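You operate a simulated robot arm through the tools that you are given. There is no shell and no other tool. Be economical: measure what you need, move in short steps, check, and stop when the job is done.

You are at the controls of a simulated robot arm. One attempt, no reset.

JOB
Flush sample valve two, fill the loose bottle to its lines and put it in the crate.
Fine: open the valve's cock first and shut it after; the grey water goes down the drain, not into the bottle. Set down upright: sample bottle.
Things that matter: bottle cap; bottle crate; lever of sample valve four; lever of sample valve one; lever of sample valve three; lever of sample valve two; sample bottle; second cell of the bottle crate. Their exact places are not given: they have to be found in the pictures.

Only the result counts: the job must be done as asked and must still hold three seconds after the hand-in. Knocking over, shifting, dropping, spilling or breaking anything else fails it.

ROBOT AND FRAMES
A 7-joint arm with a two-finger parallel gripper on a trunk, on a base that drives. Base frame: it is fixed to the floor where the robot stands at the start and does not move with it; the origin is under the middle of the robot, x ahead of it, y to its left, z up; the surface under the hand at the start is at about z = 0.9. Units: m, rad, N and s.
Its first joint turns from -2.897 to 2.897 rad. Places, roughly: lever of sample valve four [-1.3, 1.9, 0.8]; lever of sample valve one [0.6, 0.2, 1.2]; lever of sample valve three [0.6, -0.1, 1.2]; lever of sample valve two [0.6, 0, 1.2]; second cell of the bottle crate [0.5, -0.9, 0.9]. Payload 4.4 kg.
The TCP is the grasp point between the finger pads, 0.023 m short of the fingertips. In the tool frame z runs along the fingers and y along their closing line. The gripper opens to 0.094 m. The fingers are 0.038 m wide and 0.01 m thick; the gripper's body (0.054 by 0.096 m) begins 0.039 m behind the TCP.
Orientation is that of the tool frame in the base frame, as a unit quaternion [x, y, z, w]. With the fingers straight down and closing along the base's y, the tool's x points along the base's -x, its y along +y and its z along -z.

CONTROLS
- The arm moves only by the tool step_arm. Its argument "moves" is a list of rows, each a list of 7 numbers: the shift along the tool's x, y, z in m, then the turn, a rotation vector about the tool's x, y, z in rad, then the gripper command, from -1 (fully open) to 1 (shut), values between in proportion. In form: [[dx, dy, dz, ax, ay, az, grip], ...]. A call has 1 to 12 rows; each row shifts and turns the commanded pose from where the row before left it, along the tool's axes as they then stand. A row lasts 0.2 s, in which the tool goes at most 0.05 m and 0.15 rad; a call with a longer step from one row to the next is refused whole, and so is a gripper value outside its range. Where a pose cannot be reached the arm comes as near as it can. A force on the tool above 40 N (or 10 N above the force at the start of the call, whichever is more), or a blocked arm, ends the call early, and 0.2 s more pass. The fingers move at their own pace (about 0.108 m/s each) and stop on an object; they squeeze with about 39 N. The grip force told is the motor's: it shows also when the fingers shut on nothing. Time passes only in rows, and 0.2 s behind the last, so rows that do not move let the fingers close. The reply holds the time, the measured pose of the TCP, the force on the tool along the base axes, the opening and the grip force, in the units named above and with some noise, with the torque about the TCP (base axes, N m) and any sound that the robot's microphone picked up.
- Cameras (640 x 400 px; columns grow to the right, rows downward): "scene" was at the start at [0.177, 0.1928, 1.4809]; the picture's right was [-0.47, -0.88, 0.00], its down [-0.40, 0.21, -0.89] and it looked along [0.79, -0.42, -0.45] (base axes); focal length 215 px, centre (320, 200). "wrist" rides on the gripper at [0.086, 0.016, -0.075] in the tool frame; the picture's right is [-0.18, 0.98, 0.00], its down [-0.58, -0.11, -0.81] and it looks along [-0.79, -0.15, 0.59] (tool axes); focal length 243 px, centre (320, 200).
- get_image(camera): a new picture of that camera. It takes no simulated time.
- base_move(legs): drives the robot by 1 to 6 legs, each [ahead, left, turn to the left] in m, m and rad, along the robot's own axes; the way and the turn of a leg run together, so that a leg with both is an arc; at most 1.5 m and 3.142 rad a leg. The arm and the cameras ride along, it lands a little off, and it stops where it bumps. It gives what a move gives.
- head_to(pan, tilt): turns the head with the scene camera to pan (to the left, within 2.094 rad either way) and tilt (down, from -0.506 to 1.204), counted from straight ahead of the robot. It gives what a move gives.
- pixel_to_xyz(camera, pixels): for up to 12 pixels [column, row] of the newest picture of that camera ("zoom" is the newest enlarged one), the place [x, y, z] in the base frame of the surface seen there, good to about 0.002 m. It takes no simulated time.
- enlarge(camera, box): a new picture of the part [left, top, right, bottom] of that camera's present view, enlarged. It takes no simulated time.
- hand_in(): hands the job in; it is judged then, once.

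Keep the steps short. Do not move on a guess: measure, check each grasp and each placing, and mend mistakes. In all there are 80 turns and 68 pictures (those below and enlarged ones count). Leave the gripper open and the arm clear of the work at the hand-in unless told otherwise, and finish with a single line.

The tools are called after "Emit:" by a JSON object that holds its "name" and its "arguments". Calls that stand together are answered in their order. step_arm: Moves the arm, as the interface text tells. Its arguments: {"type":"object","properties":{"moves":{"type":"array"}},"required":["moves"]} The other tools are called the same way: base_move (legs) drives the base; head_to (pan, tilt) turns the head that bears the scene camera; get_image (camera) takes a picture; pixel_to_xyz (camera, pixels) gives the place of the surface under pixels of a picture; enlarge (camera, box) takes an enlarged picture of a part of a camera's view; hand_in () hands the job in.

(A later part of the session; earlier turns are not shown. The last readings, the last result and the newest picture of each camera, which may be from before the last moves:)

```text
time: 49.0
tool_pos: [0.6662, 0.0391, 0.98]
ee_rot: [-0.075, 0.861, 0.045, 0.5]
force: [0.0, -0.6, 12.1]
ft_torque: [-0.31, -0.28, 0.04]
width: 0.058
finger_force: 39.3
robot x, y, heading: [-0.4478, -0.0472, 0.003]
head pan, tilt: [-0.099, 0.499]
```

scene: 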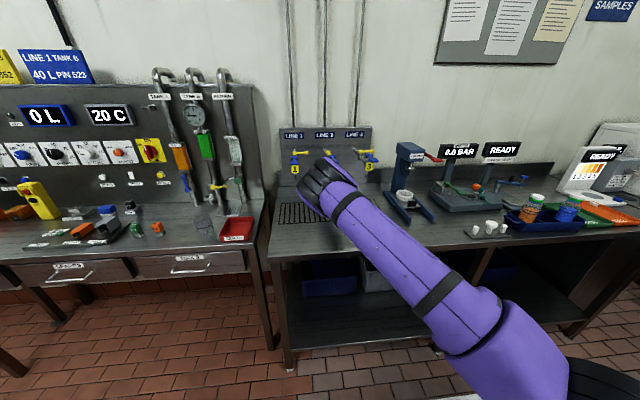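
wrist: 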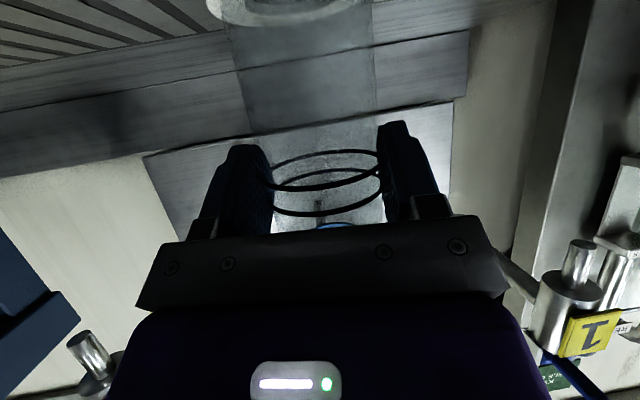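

Contact. I release and draw back along the tool axis.

Emit:
{"name": "step_arm", "arguments": {"moves": [[-0.0009, 0, -0.0005, 0, 0, 0, 1], [0, 0, 0, 0, 0, 0, 0], [0, 0, 0, 0, 0, 0, -0.5], [0, 0, 0, 0, 0, 0, -1], [0, 0, -0.02, 0, 0, 0, -1], [0, 0, -0.03, 0, 0, 0, -1], [0, 0, -0.04, 0, 0, 0, -1], [0, 0, 0, 0, 0, 0, -1]]}}

Emit:
{"name": "get_image", "arguments": {"camera": "wrist"}}

```text
time: 50.8
tool_pos: [0.5872, 0.0266, 1.0234]
ee_rot: [-0.074, 0.862, 0.044, 0.5]
force: [-0.1, -0.8, 0.2]
ft_torque: [-0.01, 0.04, 0.0]
width: 0.094
finger_force: 0.1
robot x, y, heading: [-0.4471, -0.04, -0.001]
head pan, tilt: [-0.099, 0.499]
```

```text
32 pictures are left
```

wrist: 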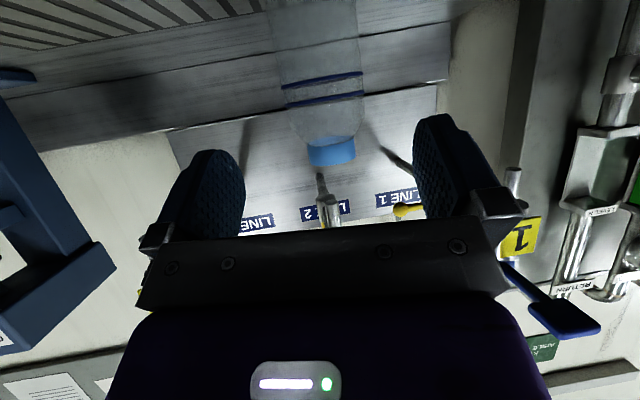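

Emit:
{"name": "pixel_to_xyz", "arguments": {"camera": "wrist", "pixels": [[331, 152], [312, 155], [351, 152], [322, 190], [325, 200]]}}

Emit:
{"name": "step_arm", "arguments": {"moves": [[0, 0, -0.045, 0, 0, 0, -1], [0, 0, -0.045, 0, 0, 0, -1], [0, 0, -0.045, 0, 0, 0, -1], [-0.04, 0, -0.02, 0, 0, 0, -1], [-0.04, 0, -0.02, 0, 0, 0, -1], [-0.04, 0, -0.02, 0, 0, 0, -1], [-0.04, 0, -0.02, 0, 0, 0, -1], [0, 0, 0, 0, 0, 0, -1]]}}

```text
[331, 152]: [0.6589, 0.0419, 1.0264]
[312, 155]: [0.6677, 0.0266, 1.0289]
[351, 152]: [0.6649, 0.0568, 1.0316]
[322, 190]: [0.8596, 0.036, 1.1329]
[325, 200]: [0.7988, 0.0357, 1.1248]
```

```text
time: 52.6
tool_pos: [0.481, 0.0116, 1.2727]
ee_rot: [-0.074, 0.862, 0.044, 0.5]
force: [0.2, -0.7, -0.3]
ft_torque: [-0.02, 0.02, -0.02]
width: 0.094
finger_force: 0.0
robot x, y, heading: [-0.4464, -0.0419, -0.003]
head pan, tilt: [-0.099, 0.499]
```

Neck centre about (0.676, 0.042), under the spout at (0.675, 0.038): fine. Now I turn the tool straight down and pull it back and up.

Emit:
{"name": "step_arm", "arguments": {"moves": [[0, 0, 0, 0, 0.15, 0, 1], [0, 0, 0, 0, 0.15, 0, 1], [0, 0, 0, 0, 0.15, 0, 1], [0, 0, 0, 0, 0.15, 0, 1], [0, 0, 0, 0, 0.15, 0, 1], [0, 0, 0, 0, 0.15, 0, 1], [0, 0, 0, 0, 0.147, 0, 1], [0.03, 0, -0.03, 0, 0, 0.06, 1], [0.03, 0, -0.03, 0, 0, 0.06, 1], [0.03, 0, -0.03, 0, 0, 0.057, 1], [0, 0, 0, 0, 0, 0, 1]]}}

Emit:
{"name": "get_image", "arguments": {"camera": "scene"}}

```text
time: 55.0
tool_pos: [0.3961, -0.0034, 1.3593]
ee_rot: [0.003, 1.0, 0.0, 0.003]
force: [0.0, 1.0, -0.3]
ft_torque: [0.0, 0.01, 0.0]
width: 0.0
finger_force: 39.5
robot x, y, heading: [-0.4461, -0.041, 0.0]
head pan, tilt: [-0.099, 0.499]
```

```text
31 pictures are left
```

scene: 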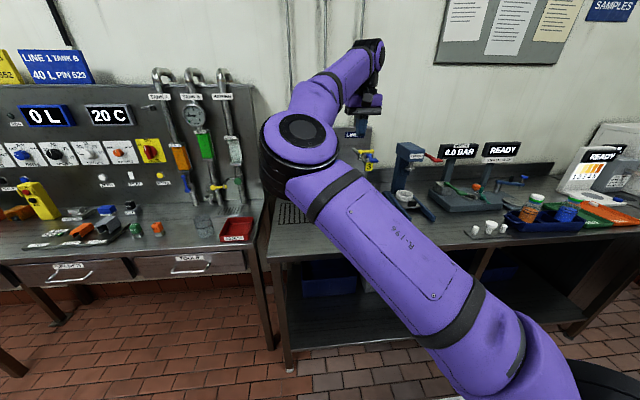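

The elbow sits out to the left, but the wrist camera can watch the bottle while pressing. I drive ahead 0.25 m to bring lever and cock within reach.

Emit:
{"name": "base_move", "arguments": {"legs": [[0.25, 0, 0]]}}

Emit:
{"name": "get_image", "arguments": {"camera": "scene"}}

Emit:
{"name": "get_image", "arguments": {"camera": "wrist"}}

```text
time: 56.9
tool_pos: [0.653, -0.0073, 1.3582]
ee_rot: [0.004, 1.0, 0.0, 0.002]
force: [0.6, -0.2, -0.6]
ft_torque: [0.02, -0.02, -0.01]
width: 0.0
finger_force: 39.2
robot x, y, heading: [-0.1902, -0.0409, -0.004]
head pan, tilt: [-0.099, 0.499]
```

```text
30 pictures are left
```

scene: 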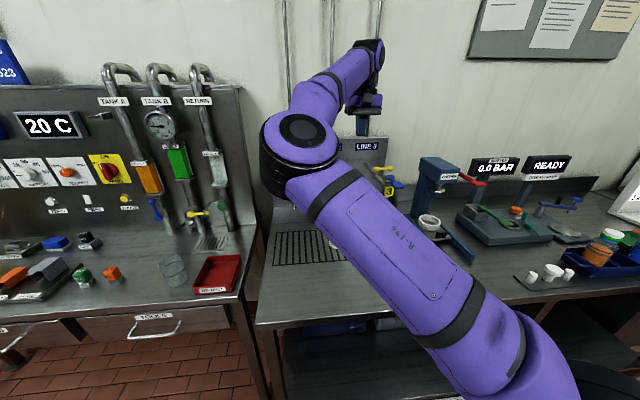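

```text
29 pictures are left
```

wrist: 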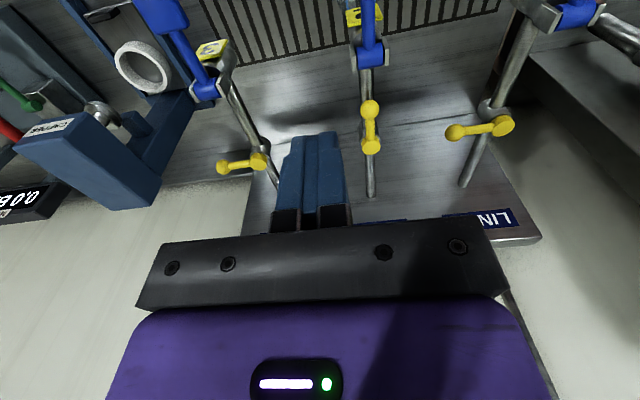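

I move over the paddle, staying 25 mm above it, and check the wrist view of the bottle.

Emit:
{"name": "step_arm", "arguments": {"moves": [[0.026, 0.023, 0, 0, 0, 0, 1], [0.025, 0.022, 0, 0, 0, 0, 1], [0, 0, 0.04, 0, 0, 0, 1], [0, 0, 0.04, 0, 0, 0, 1], [0, 0, 0.038, 0, 0, 0, 1], [0, 0, 0, 0, 0, 0, 1]]}}

Emit:
{"name": "get_image", "arguments": {"camera": "wrist"}}

```text
time: 58.2
tool_pos: [0.6013, 0.0405, 1.2385]
ee_rot: [0.005, 1.0, 0.001, 0.002]
force: [0.1, -0.7, -0.2]
ft_torque: [0.0, 0.01, -0.01]
width: 0.0001
finger_force: 39.1
robot x, y, heading: [-0.1907, -0.0444, -0.005]
head pan, tilt: [-0.099, 0.499]
```

```text
28 pictures are left
```

wrist: 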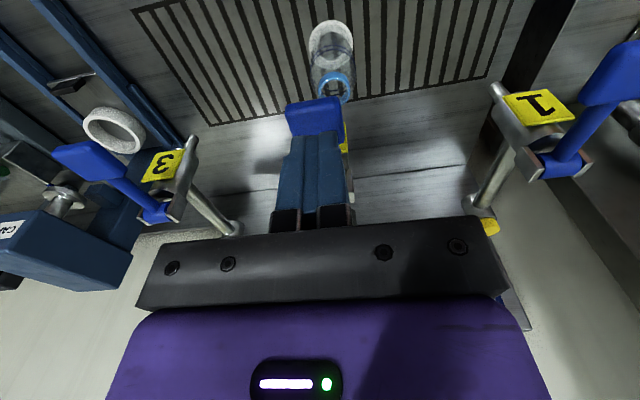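

The bottle is seen at (330,60). I press the lever; time only runs in rows, so I can check between.

Emit:
{"name": "step_arm", "arguments": {"moves": [[0, -0.001, 0.023, 0, 0, 0, 1], [0, 0, 0.013, 0, 0, 0, 1], [0, 0, 0.012, 0, 0, 0, 1], [0, 0, 0, 0, 0, 0, 1]]}}

Emit:
{"name": "enlarge", "arguments": {"camera": "wrist", "box": [260, 0, 400, 110]}}

```text
time: 59.2
tool_pos: [0.6029, 0.0357, 1.192]
ee_rot: [0.005, 1.0, 0.001, 0.002]
force: [-0.6, -0.6, 3.8]
ft_torque: [-0.02, -0.06, -0.06]
width: 0.0001
finger_force: 38.4
robot x, y, heading: [-0.1868, -0.0437, -0.003]
head pan, tilt: [-0.099, 0.499]
```

```text
3.64 times, centred on (330, 55) of wrist
```

zoom: 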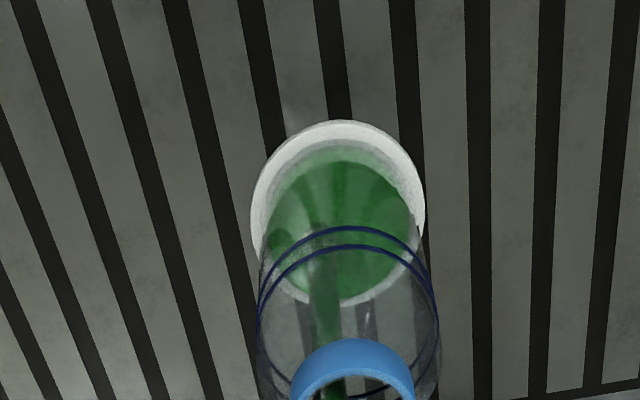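

It fills inside the bottle. I hold for a little longer.

Emit:
{"name": "step_arm", "arguments": {"moves": [[0, 0, 0, 0, 0, 0, 1], [0, 0, 0, 0, 0, 0, 1], [0, 0, 0, 0, 0, 0, 1]]}}

Emit:
{"name": "enlarge", "arguments": {"camera": "wrist", "box": [260, 0, 400, 110]}}

Emit:
{"name": "pixel_to_xyz", "arguments": {"camera": "zoom", "pixels": [[300, 230], [340, 200], [340, 230], [380, 230], [340, 260], [340, 280], [330, 300]]}}

```text
time: 60.0
tool_pos: [0.6018, 0.0346, 1.1915]
ee_rot: [0.004, 1.0, 0.002, 0.001]
force: [-2.6, -0.8, 3.4]
ft_torque: [-0.05, -0.02, 0.0]
width: 0.0
finger_force: 38.9
robot x, y, heading: [-0.1887, -0.0452, -0.011]
head pan, tilt: [-0.099, 0.499]
```

```text
3.64 times, centred on (330, 55) of wrist
```

zoom: 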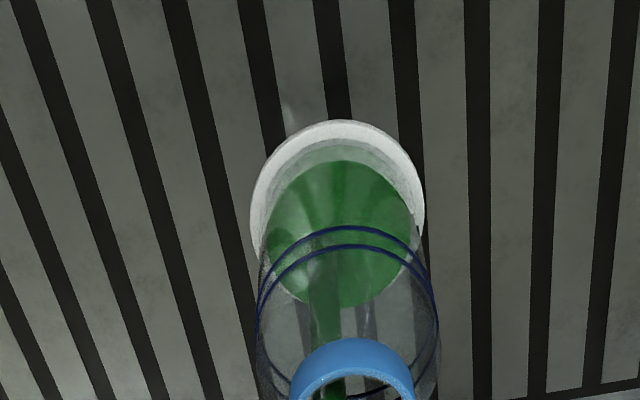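

```text
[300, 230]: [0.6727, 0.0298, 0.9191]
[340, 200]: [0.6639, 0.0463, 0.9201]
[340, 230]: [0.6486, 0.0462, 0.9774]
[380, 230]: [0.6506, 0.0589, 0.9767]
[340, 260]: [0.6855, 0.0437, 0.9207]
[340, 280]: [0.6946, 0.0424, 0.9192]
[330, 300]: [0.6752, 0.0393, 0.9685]
```

The surface is at z 0.920; lines at about 0.977 and 0.985. I hold 1.6 s and measure the rate.

Emit:
{"name": "step_arm", "arguments": {"moves": [[0, 0, 0, 0, 0, 0, 1], [0, 0, 0, 0, 0, 0, 1], [0, 0, 0, 0, 0, 0, 1], [0, 0, 0, 0, 0, 0, 1], [0, 0, 0, 0, 0, 0, 1], [0, 0, 0, 0, 0, 0, 1], [0, 0, 0, 0, 0, 0, 1]]}}

Emit:
{"name": "enlarge", "arguments": {"camera": "wrist", "box": [260, 0, 400, 110]}}

Emit:
{"name": "pixel_to_xyz", "arguments": {"camera": "zoom", "pixels": [[300, 230], [340, 200], [340, 180], [340, 227], [340, 246], [340, 265], [340, 280], [375, 280], [360, 300]]}}

```text
time: 61.6
tool_pos: [0.6007, 0.0367, 1.1911]
ee_rot: [0.005, 1.0, 0.001, 0.002]
force: [-1.6, -1.4, 3.3]
ft_torque: [0.0, 0.0, -0.01]
width: 0.0
finger_force: 39.0
robot x, y, heading: [-0.1923, -0.0403, -0.007]
head pan, tilt: [-0.099, 0.499]
```

```text
3.64 times, centred on (330, 55) of wrist
```

zoom: 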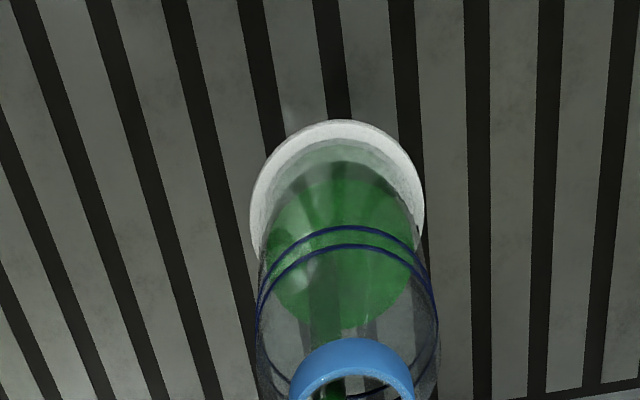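

```text
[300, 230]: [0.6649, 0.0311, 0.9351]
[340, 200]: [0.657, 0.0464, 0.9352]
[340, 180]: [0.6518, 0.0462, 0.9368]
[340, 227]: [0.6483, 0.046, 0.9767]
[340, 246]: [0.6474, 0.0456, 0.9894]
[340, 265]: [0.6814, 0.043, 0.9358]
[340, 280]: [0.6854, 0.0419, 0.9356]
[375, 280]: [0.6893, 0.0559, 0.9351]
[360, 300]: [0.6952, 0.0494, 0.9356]
```

Rate 0.0097 m/s, surface 0.9355; lines 0.977 and 0.989. Target 0.983. Holding 3.6 s in two calls.

Emit:
{"name": "step_arm", "arguments": {"moves": [[0, 0, 0, 0, 0, 0, 1], [0, 0, 0, 0, 0, 0, 1], [0, 0, 0, 0, 0, 0, 1], [0, 0, 0, 0, 0, 0, 1], [0, 0, 0, 0, 0, 0, 1], [0, 0, 0, 0, 0, 0, 1], [0, 0, 0, 0, 0, 0, 1], [0, 0, 0, 0, 0, 0, 1], [0, 0, 0, 0, 0, 0, 1], [0, 0, 0, 0, 0, 0, 1], [0, 0, 0, 0, 0, 0, 1]]}}

Emit:
{"name": "step_arm", "arguments": {"moves": [[0, 0, 0, 0, 0, 0, 1], [0, 0, 0, 0, 0, 0, 1], [0, 0, 0, 0, 0, 0, 1], [0, 0, 0, 0, 0, 0, 1], [0, 0, 0, 0, 0, 0, 1]]}}

Emit:
{"name": "enlarge", "arguments": {"camera": "wrist", "box": [260, 0, 400, 110]}}

Emit:
{"name": "pixel_to_xyz", "arguments": {"camera": "zoom", "pixels": [[300, 265], [340, 215], [340, 265], [340, 280], [375, 280], [360, 300], [380, 310], [340, 227], [340, 246]]}}

```text
time: 64.0
tool_pos: [0.6017, 0.0347, 1.192]
ee_rot: [0.005, 1.0, 0.0, 0.002]
force: [-1.4, -0.4, 3.3]
ft_torque: [-0.01, -0.05, -0.01]
width: 0.0
finger_force: 39.1
robot x, y, heading: [-0.1929, -0.0411, -0.002]
head pan, tilt: [-0.099, 0.499]
```

```text
time: 65.2
tool_pos: [0.6017, 0.0359, 1.1921]
ee_rot: [0.004, 1.0, 0.001, 0.002]
force: [-1.0, -1.1, 3.6]
ft_torque: [-0.01, -0.02, -0.05]
width: 0.0
finger_force: 39.5
robot x, y, heading: [-0.193, -0.043, -0.006]
head pan, tilt: [-0.099, 0.499]
```

```text
3.64 times, centred on (330, 55) of wrist
```

zoom: 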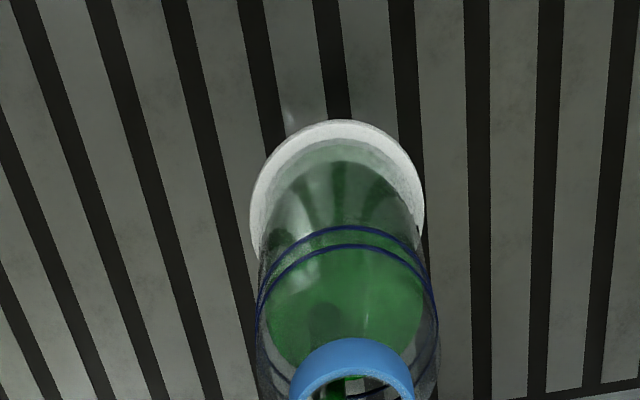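

```text
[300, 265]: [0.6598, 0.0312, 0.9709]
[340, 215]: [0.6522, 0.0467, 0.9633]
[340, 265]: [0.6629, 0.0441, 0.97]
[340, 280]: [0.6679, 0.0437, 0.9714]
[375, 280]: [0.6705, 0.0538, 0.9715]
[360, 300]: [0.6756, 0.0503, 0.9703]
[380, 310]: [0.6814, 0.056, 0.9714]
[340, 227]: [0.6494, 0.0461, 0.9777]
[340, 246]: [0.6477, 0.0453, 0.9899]
```

Surface 0.971; 1.15 s more needed. I hold five rows and release at once.

Emit:
{"name": "step_arm", "arguments": {"moves": [[0, 0, 0, 0, 0, 0, 1], [0, 0, 0, 0, 0, 0, 1], [0, 0, 0, 0, 0, 0, 1], [0, 0, 0, 0, 0, 0, 1], [0, 0, 0, 0, 0, 0, 1], [0, 0, -0.04, 0, 0, 0, 1], [0, 0, -0.03, 0, 0, 0, 1]]}}

Emit:
{"name": "enlarge", "arguments": {"camera": "wrist", "box": [260, 0, 400, 110]}}

```text
time: 66.8
tool_pos: [0.6008, 0.0363, 1.262]
ee_rot: [0.004, 1.0, 0.001, 0.001]
force: [0.2, 0.1, -0.3]
ft_torque: [-0.01, 0.01, -0.01]
width: 0.0
finger_force: 39.1
robot x, y, heading: [-0.1932, -0.0381, -0.001]
head pan, tilt: [-0.099, 0.499]
```

```text
3.64 times, centred on (330, 55) of wrist
```

zoom: 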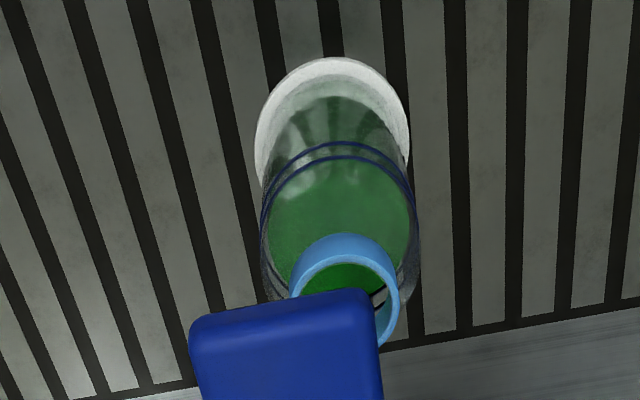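

Emit:
{"name": "pixel_to_xyz", "arguments": {"camera": "zoom", "pixels": [[310, 225], [330, 200], [340, 215], [370, 220], [330, 185], [350, 278], [325, 145], [325, 159], [400, 290], [298, 270], [345, 237]]}}

```text
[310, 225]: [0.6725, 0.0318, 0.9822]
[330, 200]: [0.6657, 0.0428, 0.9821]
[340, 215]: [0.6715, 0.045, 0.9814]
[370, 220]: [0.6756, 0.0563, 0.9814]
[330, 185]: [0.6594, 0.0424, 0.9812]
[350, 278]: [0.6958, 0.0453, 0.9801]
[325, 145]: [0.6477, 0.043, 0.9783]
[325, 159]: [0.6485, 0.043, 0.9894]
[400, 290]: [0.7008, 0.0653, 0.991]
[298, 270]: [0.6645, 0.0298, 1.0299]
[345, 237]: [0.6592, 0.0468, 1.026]
```

Level 0.9815, between lines 0.978 and 0.989; flow stopped. Now to shut the cock: I go over to the left side of its handle (ball at about (0.743, 0.04)).

Emit:
{"name": "step_arm", "arguments": {"moves": [[0, 0, -0.04, 0, 0, 0, 1], [-0.036, 0.0115, 0, 0, 0, 0, 1], [-0.036, 0.0115, 0, 0, 0, 0, 1], [-0.036, 0.0115, 0, 0, 0, 0, 1], [-0.036, 0.0115, 0, 0, 0, 0, 1], [0, 0, 0.03, 0, 0, 0, 1], [0, 0, 0, 0, 0, 0, 1]]}}

Emit:
{"name": "get_image", "arguments": {"camera": "wrist"}}

Emit:
{"name": "get_image", "arguments": {"camera": "scene"}}

```text
time: 68.5
tool_pos: [0.7473, 0.0827, 1.2701]
ee_rot: [0.004, 1.0, 0.0, 0.001]
force: [-0.1, -0.1, 0.7]
ft_torque: [0.01, 0.0, -0.03]
width: 0.0
finger_force: 39.0
robot x, y, heading: [-0.1919, -0.0421, 0.001]
head pan, tilt: [-0.099, 0.499]
```

```text
22 pictures are left
```

wrist: 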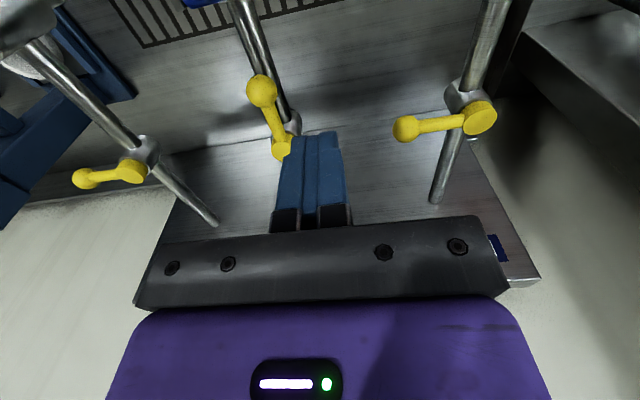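

```text
21 pictures are left
```

scene: 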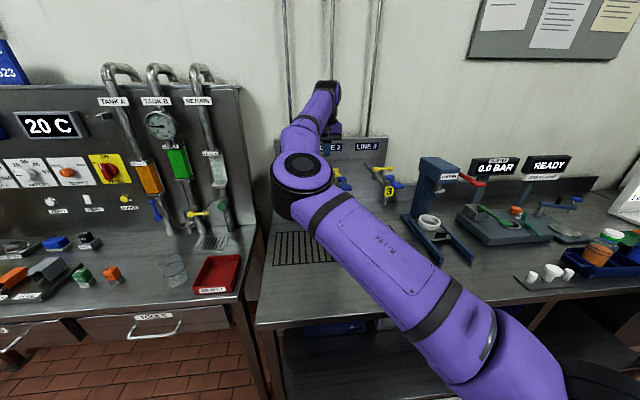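

Clear sight of the handle at (262,95). I descend and push it to the right, then away.

Emit:
{"name": "step_arm", "arguments": {"moves": [[0, 0, 0.045, 0, 0, 0, 1], [0, 0, 0.045, 0, 0, 0, 1], [0, -0.02, 0, 0, 0, 0, 1], [0, -0.016, 0, 0, 0, 0, 1], [0, -0.016, 0, 0, 0, 0, 1], [0, -0.016, 0, 0, 0, 0, 1], [-0.006, -0.011, 0, 0, 0, 0, 1], [-0.006, -0.011, 0, 0, 0, 0, 1], [-0.006, -0.002, 0, 0, 0, 0, 1]]}}

Emit:
{"name": "step_arm", "arguments": {"moves": [[-0.006, -0.002, 0, 0, 0, 0, 1], [-0.006, -0.001, 0, 0, 0, 0, 1], [-0.004, 0, 0, 0, 0, 0, 1], [0, 0, 0, 0, 0, 0, 1]]}}

Emit:
{"name": "get_image", "arguments": {"camera": "wrist"}}

```text
time: 70.5
tool_pos: [0.7645, -0.0119, 1.1849]
ee_rot: [0.004, 1.0, 0.001, 0.002]
force: [-0.7, -0.1, -0.3]
ft_torque: [0.01, 0.01, -0.01]
width: 0.0
finger_force: 38.7
robot x, y, heading: [-0.1876, -0.0458, -0.007]
head pan, tilt: [-0.099, 0.499]
```

```text
time: 71.5
tool_pos: [0.7808, -0.0143, 1.1837]
ee_rot: [0.005, 1.0, 0.001, 0.002]
force: [-10.9, -1.5, -1.9]
ft_torque: [-0.02, 0.28, -0.12]
width: 0.0
finger_force: 39.0
robot x, y, heading: [-0.1903, -0.0424, -0.003]
head pan, tilt: [-0.099, 0.499]
```

```text
20 pictures are left
```

wrist: 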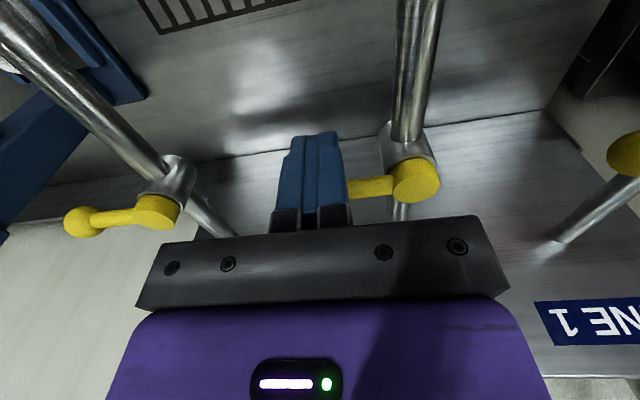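

The handle met its stop, square to the pipe: cock shut. I back off, rise and retract, and verify by a picture.

Emit:
{"name": "step_arm", "arguments": {"moves": [[0.02, 0, 0, 0, 0, 0, 1], [0, 0, -0.05, 0, 0, 0, 1], [0, 0, -0.05, 0, 0, 0, 1], [0, 0, -0.05, 0, 0, 0, 1], [0, 0, -0.03, 0, 0, 0, 1], [0.036, 0.002, 0, 0, 0, 0, 1], [0.036, 0.002, 0, 0, 0, 0, 1], [0.036, 0.002, 0, 0, 0, 0, 1], [0, 0, 0, 0, 0, 0, 1]]}}

Emit:
{"name": "get_image", "arguments": {"camera": "wrist"}}

```text
time: 73.5
tool_pos: [0.6531, -0.0102, 1.3633]
ee_rot: [0.004, 1.0, 0.0, 0.002]
force: [0.3, 0.6, -0.1]
ft_torque: [0.0, 0.03, -0.01]
width: 0.0001
finger_force: 38.8
robot x, y, heading: [-0.1874, -0.0405, -0.001]
head pan, tilt: [-0.099, 0.499]
```

```text
19 pictures are left
```

wrist: 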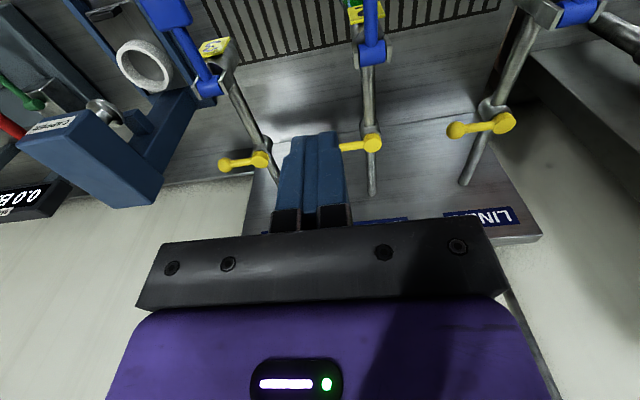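

All three handles look alike again. I drive back and reverse to the tilted pose, fingers open.

Emit:
{"name": "base_move", "arguments": {"legs": [[-0.256, 0, 0]]}}

Emit:
{"name": "step_arm", "arguments": {"moves": [[-0.03, 0, 0.03, 0, 0, -0.057, -1], [-0.03, 0, 0.03, 0, 0, -0.06, -1], [-0.03, 0, 0.03, 0, 0, -0.06, -1], [0, 0, 0, 0, -0.15, 0, -1], [0, 0, 0, 0, -0.15, 0, -1], [0, 0, 0, 0, -0.15, 0, -1], [0, 0, 0, 0, -0.15, 0, -1], [0, 0, 0, 0, -0.15, 0, -1], [0, 0, 0, 0, -0.15, 0, -1], [0, 0, 0, 0, -0.147, 0, -1], [0, 0, 0, 0, 0, 0, -1]]}}

```text
time: 75.3
tool_pos: [0.3938, -0.0113, 1.3631]
ee_rot: [0.005, 1.0, 0.001, 0.001]
force: [0.2, -0.4, 0.5]
ft_torque: [0.01, 0.0, 0.03]
width: 0.0003
finger_force: 39.5
robot x, y, heading: [-0.4528, -0.0394, -0.003]
head pan, tilt: [-0.099, 0.499]
```

```text
time: 77.7
tool_pos: [0.4842, -0.0057, 1.274]
ee_rot: [-0.072, 0.862, 0.042, 0.5]
force: [-0.3, -0.1, 0.0]
ft_torque: [0.03, 0.03, 0.01]
width: 0.094
finger_force: 0.0
robot x, y, heading: [-0.4483, -0.039, -0.001]
head pan, tilt: [-0.099, 0.499]
```

Tilted pose back. I go down to the pre-grasp line behind the bottle and look with the wrist camera.

Emit:
{"name": "step_arm", "arguments": {"moves": [[0.0324, 0.0027, 0.0167, 0, 0, 0, -1], [0.0324, 0.0027, 0.0167, 0, 0, 0, -1], [0.0324, 0.0027, 0.0167, 0, 0, 0, -1], [0.0324, 0.0027, 0.0167, 0, 0, 0, -1], [0.0324, 0.0027, 0.0167, 0, 0, 0, -1], [0, 0, 0, 0, 0, 0, -1]]}}

Emit:
{"name": "get_image", "arguments": {"camera": "wrist"}}

```text
time: 79.1
tool_pos: [0.4757, 0.0031, 1.0891]
ee_rot: [-0.072, 0.862, 0.043, 0.5]
force: [0.2, 0.1, 0.1]
ft_torque: [-0.02, -0.01, -0.03]
width: 0.0942
finger_force: 0.0
robot x, y, heading: [-0.4495, -0.0413, 0.001]
head pan, tilt: [-0.099, 0.499]
```

```text
18 pictures are left
```

wrist: 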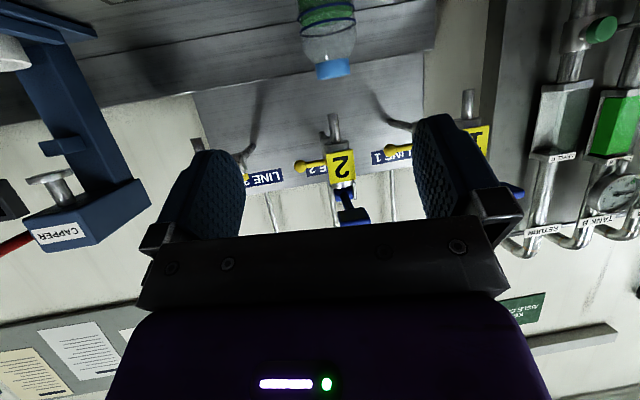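

Bottle's in line at (332,68). I advance along the tool axis to straddle it.

Emit:
{"name": "pixel_to_xyz", "arguments": {"camera": "wrist", "pixels": [[333, 68], [320, 70], [347, 67], [332, 20]]}}

Emit:
{"name": "step_arm", "arguments": {"moves": [[-0.0002, 0.0007, 0.0278, 0, 0, 0, -1], [-0.0002, 0.0007, 0.0278, 0, 0, 0, -1], [-0.0002, 0.0007, 0.0278, 0, 0, 0, -1], [-0.0002, 0.0007, 0.0278, 0, 0, 0, -1], [0, 0, 0, 0, 0, 0, -1]]}}

```text
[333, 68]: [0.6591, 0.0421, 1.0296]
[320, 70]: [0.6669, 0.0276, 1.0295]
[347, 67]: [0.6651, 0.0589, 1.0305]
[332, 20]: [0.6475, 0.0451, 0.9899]
```

```text
time: 80.3
tool_pos: [0.5717, 0.0258, 1.0345]
ee_rot: [-0.072, 0.862, 0.043, 0.5]
force: [-0.2, -0.4, 0.1]
ft_torque: [-0.01, 0.0, 0.0]
width: 0.094
finger_force: 0.0
robot x, y, heading: [-0.4489, -0.0431, -0.006]
head pan, tilt: [-0.099, 0.499]
```

Emit:
{"name": "step_arm", "arguments": {"moves": [[0, 0, 0.0275, 0, 0, 0, -1], [0, 0, 0.0275, 0, 0, 0, -1], [0, 0, 0.0275, 0, 0, 0, -1], [0, 0, 0.0275, 0, 0, 0, -1], [0, 0, 0, 0, 0, 0, -1]]}}

Emit:
{"name": "get_image", "arguments": {"camera": "wrist"}}

```text
time: 81.5
tool_pos: [0.663, 0.041, 0.9809]
ee_rot: [-0.071, 0.862, 0.042, 0.5]
force: [-0.2, -0.3, -0.1]
ft_torque: [-0.04, 0.01, 0.01]
width: 0.0939
finger_force: 0.0
robot x, y, heading: [-0.4472, -0.0396, -0.006]
head pan, tilt: [-0.099, 0.499]
```

```text
17 pictures are left
```

wrist: 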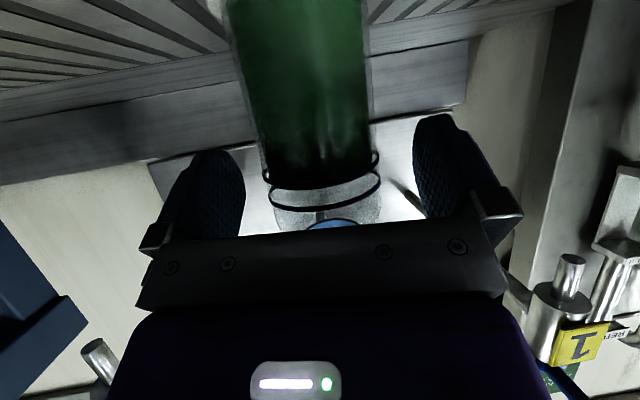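

Straddled. I enlarge to check the level against the two lines.

Emit:
{"name": "enlarge", "arguments": {"camera": "wrist", "box": [230, 120, 420, 240]}}

Emit:
{"name": "pixel_to_xyz", "arguments": {"camera": "zoom", "pixels": [[300, 205], [300, 180], [300, 160], [300, 218], [300, 240], [300, 280], [300, 195]]}}

```text
3.33 times, centred on (325, 180) of wrist
```

zoom: 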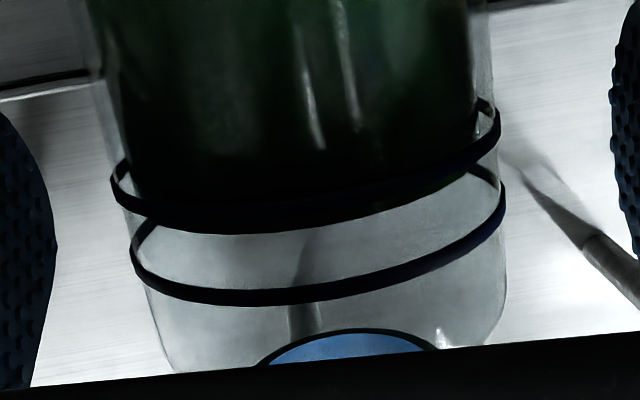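

```text
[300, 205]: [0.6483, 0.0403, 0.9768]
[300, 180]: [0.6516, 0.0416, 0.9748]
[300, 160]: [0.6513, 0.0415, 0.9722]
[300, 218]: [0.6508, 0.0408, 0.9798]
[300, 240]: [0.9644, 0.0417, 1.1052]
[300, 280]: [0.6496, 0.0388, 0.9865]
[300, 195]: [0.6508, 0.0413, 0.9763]
```

The green stands just above the lower line, below the upper: within the lines. I close the grip and lift slightly.

Emit:
{"name": "step_arm", "arguments": {"moves": [[0, 0, 0, 0, 0, 0, 0], [0, 0, 0, 0, 0, 0, 1], [0, 0, 0, 0, 0, 0, 1], [0, 0, 0, 0, 0, 0, 1], [-0.005, 0, -0.0029, 0, 0, 0, 1], [-0.005, 0, -0.0029, 0, 0, 0, 1], [0, 0, 0, 0, 0, 0, 1]]}}

Emit:
{"name": "get_image", "arguments": {"camera": "wrist"}}

```text
time: 83.1
tool_pos: [0.6624, 0.0403, 0.993]
ee_rot: [-0.071, 0.862, 0.042, 0.5]
force: [0.3, -0.7, -2.1]
ft_torque: [0.01, 0.05, 0.01]
width: 0.0581
finger_force: 39.0
robot x, y, heading: [-0.4487, -0.0396, -0.004]
head pan, tilt: [-0.099, 0.499]
```

```text
15 pictures are left
```

wrist: 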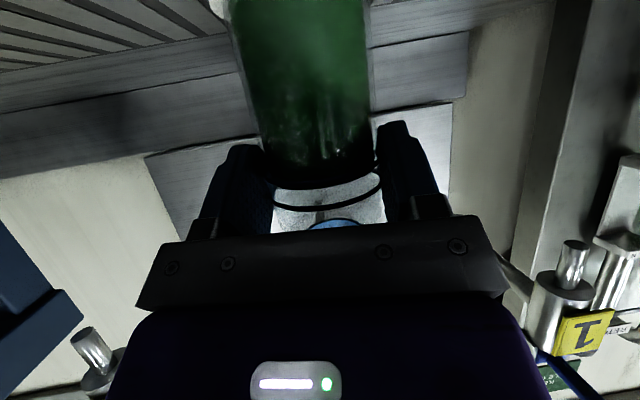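

Held (weight 2 N). I pull the bottle level out from under the spout, then lift it.

Emit:
{"name": "step_arm", "arguments": {"moves": [[0.0071, 0.0007, -0.0124, 0, 0, 0, 1], [0.0142, 0.0014, -0.0247, 0, 0, 0, 1], [0.0142, 0.0014, -0.0247, 0, 0, 0, 1], [0.0142, 0.0014, -0.0247, 0, 0, 0, 1], [0.0142, 0.0014, -0.0247, 0, 0, 0, 1], [0.0142, 0.0014, -0.0247, 0, 0, 0, 1], [0.0071, 0.0007, -0.0124, 0, 0, 0, 1], [-0.0174, 0, -0.01, 0, 0, 0, 1], [-0.0347, 0, -0.0199, 0, 0, 0, 1], [-0.0347, 0, -0.0199, 0, 0, 0, 1], [-0.0347, 0, -0.0199, 0, 0, 0, 1], [-0.0174, 0, -0.01, 0, 0, 0, 1]]}}

Emit:
{"name": "get_image", "arguments": {"camera": "scene"}}

```text
time: 85.7
tool_pos: [0.4935, 0.0193, 1.1514]
ee_rot: [-0.071, 0.862, 0.042, 0.5]
force: [0.9, 0.1, -2.3]
ft_torque: [0.0, 0.02, -0.01]
width: 0.0579
finger_force: 39.2
robot x, y, heading: [-0.4489, -0.0403, -0.006]
head pan, tilt: [-0.099, 0.499]
```

```text
14 pictures are left
```

scene: 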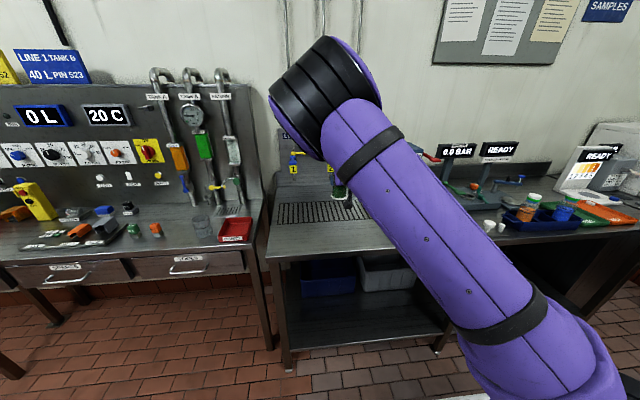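

Next the drive to the crate; I recall wooden boxes to the robot's right, so I look there first.

Emit:
{"name": "head_to", "arguments": {"pan": -1.5, "tilt": 0.8}}

Emit:
{"name": "get_image", "arguments": {"camera": "scene"}}

```text
time: 87.2
tool_pos: [0.4944, 0.0185, 1.1508]
ee_rot: [-0.072, 0.863, 0.043, 0.499]
force: [0.1, -0.1, -2.2]
ft_torque: [0.0, 0.03, 0.01]
width: 0.0581
finger_force: 39.4
robot x, y, heading: [-0.4497, -0.0449, -0.006]
head pan, tilt: [-1.499, 0.799]
```

```text
13 pictures are left
```

scene: 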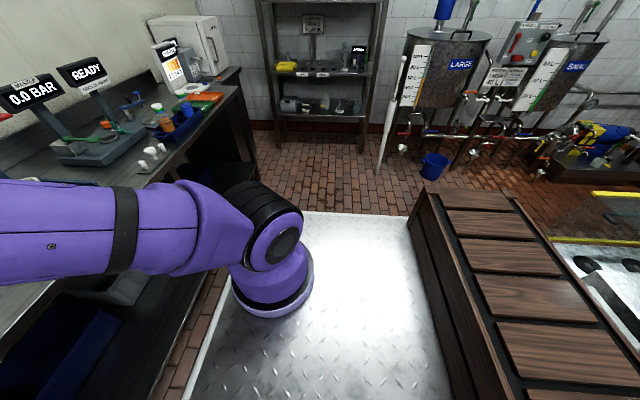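

Emit:
{"name": "pixel_to_xyz", "arguments": {"camera": "scene", "pixels": [[425, 195], [440, 360], [310, 215], [195, 395], [350, 300], [390, 160], [330, 195], [230, 170], [215, 300], [150, 165], [270, 300]]}}

```text
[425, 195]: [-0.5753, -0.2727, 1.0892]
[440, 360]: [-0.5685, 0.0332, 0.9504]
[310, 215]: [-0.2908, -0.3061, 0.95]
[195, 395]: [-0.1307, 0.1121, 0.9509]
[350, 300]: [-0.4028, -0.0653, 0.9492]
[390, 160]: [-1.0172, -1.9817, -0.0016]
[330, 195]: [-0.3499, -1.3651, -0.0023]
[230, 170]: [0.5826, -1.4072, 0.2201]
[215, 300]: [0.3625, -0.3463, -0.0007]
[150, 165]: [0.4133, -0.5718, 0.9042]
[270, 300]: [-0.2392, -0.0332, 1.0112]
```

The plate and wooden box belong to the robot itself; the floor is free. I drive back, right and turn slightly, so the tool will line up with the crate's cell.

Emit:
{"name": "base_move", "arguments": {"legs": [[-0.18, 0, 0], [0, -0.7, 0], [0, 0, -0.23]]}}

Emit:
{"name": "get_image", "arguments": {"camera": "wrist"}}

Emit:
{"name": "head_to", "arguments": {"pan": 0.1, "tilt": 0.6}}

Emit:
{"name": "get_image", "arguments": {"camera": "scene"}}

```text
time: 88.3
tool_pos: [0.4611, 0.0021, 1.1503]
ee_rot: [-0.066, 0.863, 0.038, 0.499]
force: [0.1, 0.6, -2.5]
ft_torque: [0.0, 0.04, 0.01]
width: 0.0579
finger_force: 38.9
robot x, y, heading: [-0.4839, -0.0441, -0.017]
head pan, tilt: [-1.499, 0.799]
stopped in leg 1: the robot was blocked; the commanded pose is now the measured one
```

```text
12 pictures are left
```

wrist: 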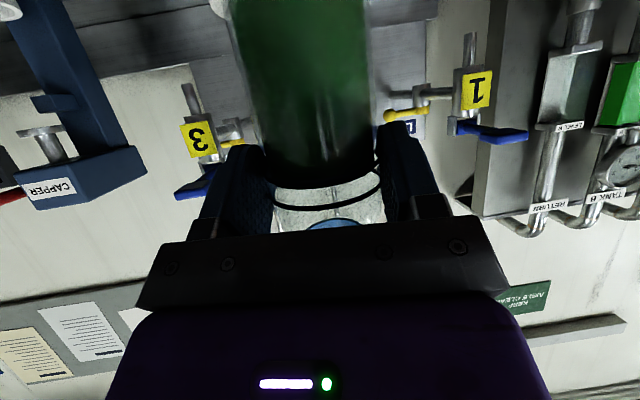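

```text
time: 90.0
tool_pos: [0.4613, 0.0028, 1.1493]
ee_rot: [-0.064, 0.863, 0.038, 0.499]
force: [0.4, -0.4, -1.7]
ft_torque: [0.02, 0.03, 0.03]
width: 0.0578
finger_force: 39.4
robot x, y, heading: [-0.4867, -0.0448, -0.015]
head pan, tilt: [0.099, 0.6]
```

```text
11 pictures are left
```

scene: 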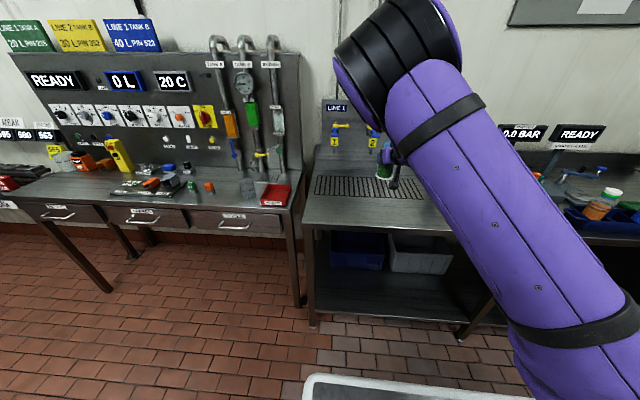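

The robot's rear touched something, so it stopped at x -0.487. I leave that: first I retract and raise the arm a little, keeping the bottle upright.

Emit:
{"name": "step_arm", "arguments": {"moves": [[0.0045, 0.004, -0.0278, 0, 0, 0, 1], [0.0045, 0.004, -0.0278, 0, 0, 0, 1], [0.0045, 0.004, -0.0278, 0, 0, 0, 1], [0, 0, 0, 0, 0, 0, 1]]}}

Emit:
{"name": "base_move", "arguments": {"legs": [[0.06, 0, 0], [0, -0.719, 0], [0.03, 0, -0.216]]}}

Emit:
{"name": "head_to", "arguments": {"pan": 0.0, "tilt": 0.6}}

Emit:
{"name": "get_image", "arguments": {"camera": "scene"}}

```text
time: 91.0
tool_pos: [0.3821, 0.0015, 1.1805]
ee_rot: [-0.064, 0.863, 0.037, 0.499]
force: [0.7, -0.2, -2.3]
ft_torque: [-0.03, 0.03, -0.01]
width: 0.0577
finger_force: 39.0
robot x, y, heading: [-0.4818, -0.0479, -0.019]
head pan, tilt: [0.099, 0.6]
```

```text
time: 96.2
tool_pos: [0.4538, -0.8816, 1.1801]
ee_rot: [0.027, 0.865, -0.015, 0.5]
force: [-1.2, -0.3, -1.7]
ft_torque: [0.01, 0.04, 0.01]
width: 0.0582
finger_force: 38.8
robot x, y, heading: [-0.4001, -0.7477, -0.231]
head pan, tilt: [0.099, 0.6]
```

```text
time: 96.8
tool_pos: [0.4547, -0.8828, 1.1816]
ee_rot: [0.026, 0.865, -0.015, 0.501]
force: [0.3, 0.0, -2.1]
ft_torque: [-0.03, 0.0, -0.02]
width: 0.058
finger_force: 38.7
robot x, y, heading: [-0.4031, -0.7466, -0.227]
head pan, tilt: [0.0, 0.6]
```

```text
10 pictures are left
```

scene: 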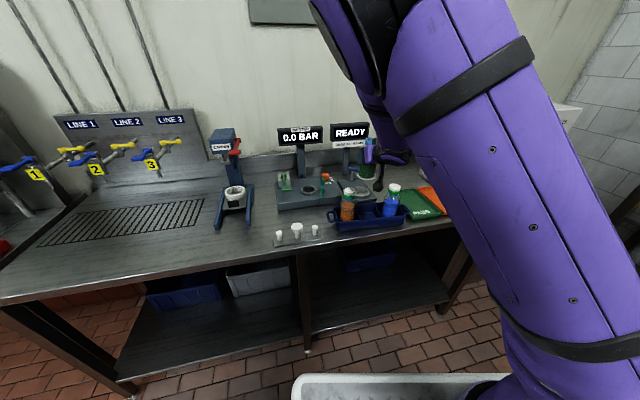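

The crate and the carried bottle are both in view near (370,200). I enlarge to measure the cell again.

Emit:
{"name": "enlarge", "arguments": {"camera": "scene", "box": [320, 140, 430, 240]}}

```text
4.00 times, centred on (375, 190) of scene
```

zoom: 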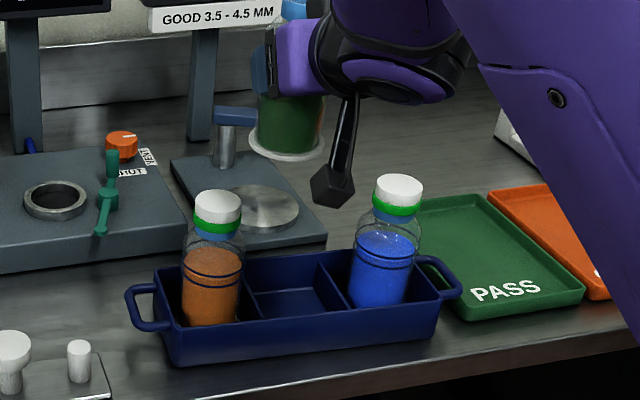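

Emit:
{"name": "pixel_to_xyz", "arguments": {"camera": "zoom", "pixels": [[218, 207], [399, 187], [290, 303], [250, 285], [328, 287], [170, 325], [437, 297], [157, 270], [417, 243], [287, 150], [285, 130], [333, 190]]}}

```text
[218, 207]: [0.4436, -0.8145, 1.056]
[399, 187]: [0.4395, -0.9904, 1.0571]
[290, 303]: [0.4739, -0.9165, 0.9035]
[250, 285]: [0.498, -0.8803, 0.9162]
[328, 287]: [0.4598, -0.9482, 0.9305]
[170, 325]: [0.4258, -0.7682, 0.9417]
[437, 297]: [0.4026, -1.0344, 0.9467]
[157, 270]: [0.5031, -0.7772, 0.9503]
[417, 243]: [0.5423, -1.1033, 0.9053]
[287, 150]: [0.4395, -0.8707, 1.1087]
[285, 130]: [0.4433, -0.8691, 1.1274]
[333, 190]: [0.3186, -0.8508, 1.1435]
```

Cell centre (0.450, -0.904); the bottle is now at (0.468, -0.884). I shift it level over the cell and lower part way to just above the rim.

Emit:
{"name": "step_arm", "arguments": {"moves": [[0.0041, -0.0105, -0.0071, 0, 0, 0, 1], [0.0041, -0.0105, -0.0071, 0, 0, 0, 1], [0, 0, 0, 0, 0, 0, 1], [0.0216, 0, 0.0124, 0, 0, 0, 1], [0.0216, 0, 0.0124, 0, 0, 0, 1], [0.0216, 0, 0.0124, 0, 0, 0, 1], [0.0216, 0, 0.0124, 0, 0, 0, 1], [0, 0, 0, 0, 0, 0, 1]]}}

Emit:
{"name": "enlarge", "arguments": {"camera": "scene", "box": [320, 140, 430, 240]}}

Emit:
{"name": "get_image", "arguments": {"camera": "wrist"}}

```text
time: 98.6
tool_pos: [0.4362, -0.9034, 1.0829]
ee_rot: [0.027, 0.865, -0.015, 0.5]
force: [0.1, -0.7, -1.8]
ft_torque: [0.03, 0.06, -0.01]
width: 0.058
finger_force: 38.8
robot x, y, heading: [-0.4029, -0.7497, -0.229]
head pan, tilt: [0.0, 0.6]
```

```text
4.00 times, centred on (375, 190) of scene
```

zoom: 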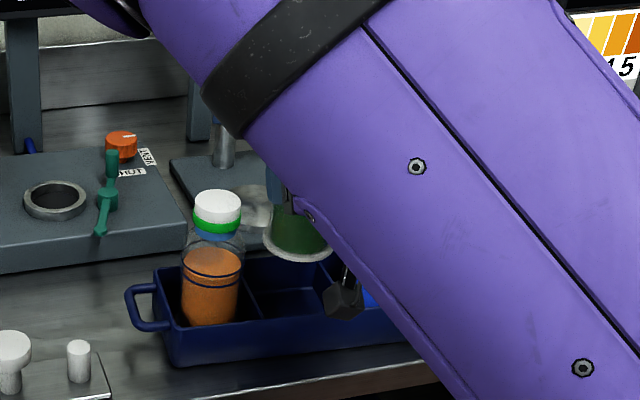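

```text
7 pictures are left
```

wrist: 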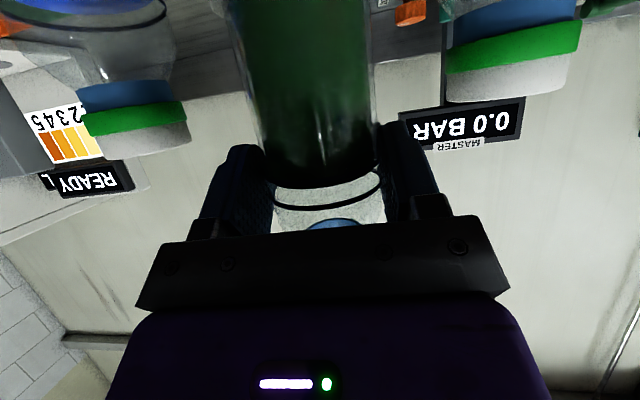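

I measure the neighbours' caps from the wrist camera to check the clearance on both sides.

Emit:
{"name": "pixel_to_xyz", "arguments": {"camera": "wrist", "pixels": [[448, 85], [510, 85], [565, 75], [92, 138], [140, 138], [184, 130], [510, 65], [135, 120], [240, 60], [370, 60], [305, 100]]}}

```text
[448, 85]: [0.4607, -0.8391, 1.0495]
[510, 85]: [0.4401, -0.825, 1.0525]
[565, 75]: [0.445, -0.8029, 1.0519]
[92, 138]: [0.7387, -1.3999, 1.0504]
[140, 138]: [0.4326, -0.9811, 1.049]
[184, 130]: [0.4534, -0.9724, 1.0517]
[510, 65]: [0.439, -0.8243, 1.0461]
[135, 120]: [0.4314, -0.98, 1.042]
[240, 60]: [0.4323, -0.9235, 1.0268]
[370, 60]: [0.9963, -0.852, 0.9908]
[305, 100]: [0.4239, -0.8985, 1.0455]
```

Clearances are even; the bottle is centred at about (0.451, -0.905). I lower into the cell slowly to contact.

Emit:
{"name": "step_arm", "arguments": {"moves": [[0.0195, 0, 0.0112, 0, 0, 0, 1], [0.0195, 0, 0.0112, 0, 0, 0, 1], [0.0195, 0, 0.0112, 0, 0, 0, 1], [0.0173, 0, 0.01, 0, 0, 0, 1], [0, 0, 0, 0, 0, 0, 1]]}}

Emit:
{"name": "step_arm", "arguments": {"moves": [[0.0026, 0, 0.0015, 0, 0, 0, 1], [0.0026, 0, 0.0015, 0, 0, 0, 1], [0, 0, 0, 0, 0, 0, 1]]}}

```text
time: 99.8
tool_pos: [0.4362, -0.9035, 0.9959]
ee_rot: [0.026, 0.865, -0.015, 0.501]
force: [0.3, 0.4, -2.5]
ft_torque: [0.0, 0.05, 0.0]
width: 0.0579
finger_force: 38.6
robot x, y, heading: [-0.4007, -0.7498, -0.231]
head pan, tilt: [0.0, 0.6]
```

```text
time: 100.6
tool_pos: [0.4357, -0.9041, 0.9887]
ee_rot: [0.026, 0.865, -0.014, 0.5]
force: [-0.1, -0.2, -2.6]
ft_torque: [-0.03, 0.03, 0.01]
width: 0.0578
finger_force: 39.0
robot x, y, heading: [-0.3992, -0.7501, -0.228]
head pan, tilt: [0.0, 0.6]
```

No contact yet (weight still 2.6 N). I go down in 1.5 mm steps.

Emit:
{"name": "step_arm", "arguments": {"moves": [[0.0013, 0, 0.0008, 0, 0, 0, 1], [0.0013, 0, 0.0008, 0, 0, 0, 1], [0, 0, 0, 0, 0, 0, 1]]}}

```text
time: 101.4
tool_pos: [0.436, -0.9034, 0.9853]
ee_rot: [0.026, 0.866, -0.014, 0.5]
force: [-0.7, -0.6, 0.1]
ft_torque: [-0.06, -0.01, -0.03]
width: 0.0579
finger_force: 38.9
robot x, y, heading: [-0.4017, -0.7481, -0.226]
head pan, tilt: [0.0, 0.6]
```

The crate floor now carries the bottle. I open only as far as needed (0.074 m), then draw back along the tool axis.

Emit:
{"name": "step_arm", "arguments": {"moves": [[0, 0, 0, 0, 0, 0, -0.35], [0, 0, 0, 0, 0, 0, -0.57], [0, 0, 0, 0, 0, 0, -0.57], [0, 0, 0, 0, 0, 0, -0.57]]}}

Emit:
{"name": "get_image", "arguments": {"camera": "wrist"}}

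```text
time: 102.4
tool_pos: [0.4358, -0.9042, 0.9857]
ee_rot: [0.026, 0.866, -0.014, 0.5]
force: [0.4, -0.1, -0.4]
ft_torque: [0.0, -0.01, 0.01]
width: 0.074
finger_force: 0.1
robot x, y, heading: [-0.4014, -0.749, -0.229]
head pan, tilt: [0.0, 0.6]
```

```text
6 pictures are left
```

wrist: 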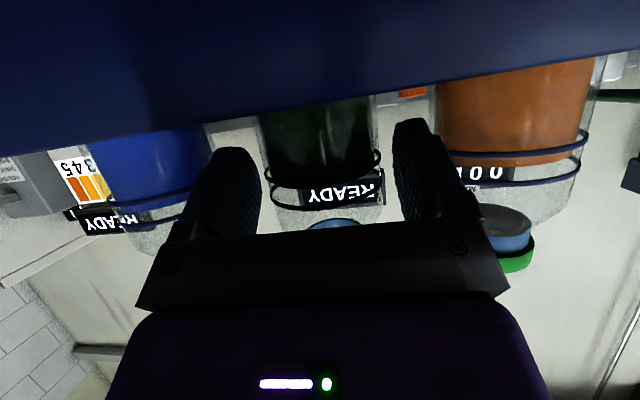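

The bottle stands free between the fingers. I draw back slowly.

Emit:
{"name": "step_arm", "arguments": {"moves": [[0, 0, -0.012, 0, 0, 0, -0.57], [0, 0, -0.02, 0, 0, 0, -0.57], [0, 0, -0.03, 0, 0, 0, -0.57], [0, 0, -0.035, 0, 0, 0, -0.57], [0, 0, -0.035, 0, 0, 0, -1], [0, 0, 0, 0, 0, 0, -1]]}}

Emit:
{"name": "get_image", "arguments": {"camera": "wrist"}}

```text
time: 103.8
tool_pos: [0.3258, -0.8948, 1.0575]
ee_rot: [0.025, 0.865, -0.014, 0.5]
force: [0.3, -0.3, -0.2]
ft_torque: [0.03, 0.0, 0.01]
width: 0.0938
finger_force: 0.0
robot x, y, heading: [-0.3997, -0.7492, -0.231]
head pan, tilt: [0.0, 0.6]
```

```text
5 pictures are left
```

wrist: 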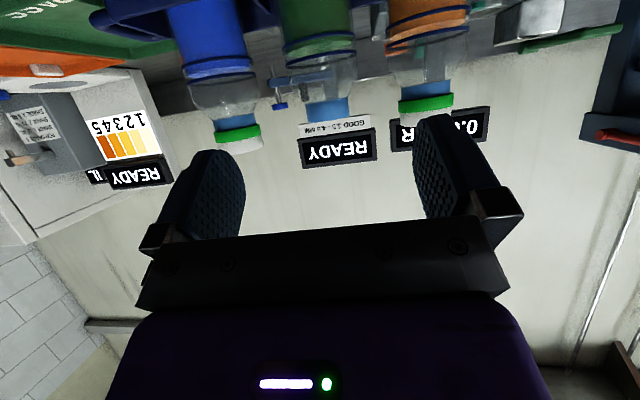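

The bottle stands upright in the middle cell. I raise the arm clear and take a last look at the valves and crate.

Emit:
{"name": "step_arm", "arguments": {"moves": [[-0.0346, 0, -0.02, 0, 0, 0, -1], [-0.0346, 0, -0.02, 0, 0, 0, -1], [-0.0346, 0, -0.02, 0, 0, 0, -1], [0, 0, 0, 0, 0, 0, -1]]}}

Emit:
{"name": "enlarge", "arguments": {"camera": "wrist", "box": [180, 0, 480, 160]}}

Emit:
{"name": "get_image", "arguments": {"camera": "scene"}}

```text
time: 104.8
tool_pos: [0.3231, -0.8977, 1.1735]
ee_rot: [0.026, 0.866, -0.015, 0.5]
force: [-0.6, -0.6, -0.2]
ft_torque: [-0.01, 0.0, -0.01]
width: 0.094
finger_force: 0.1
robot x, y, heading: [-0.3995, -0.7477, -0.227]
head pan, tilt: [0.0, 0.6]
```

```text
2.13 times, centred on (330, 80) of wrist
```

zoom: 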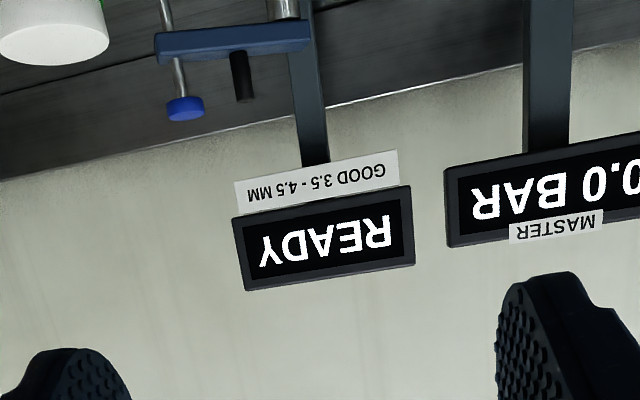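

```text
3 pictures are left
```

scene: 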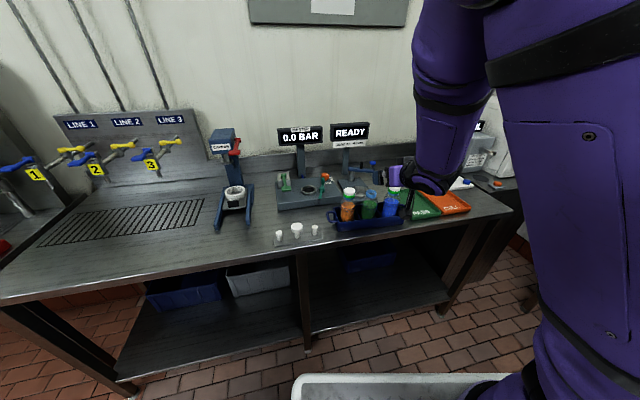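

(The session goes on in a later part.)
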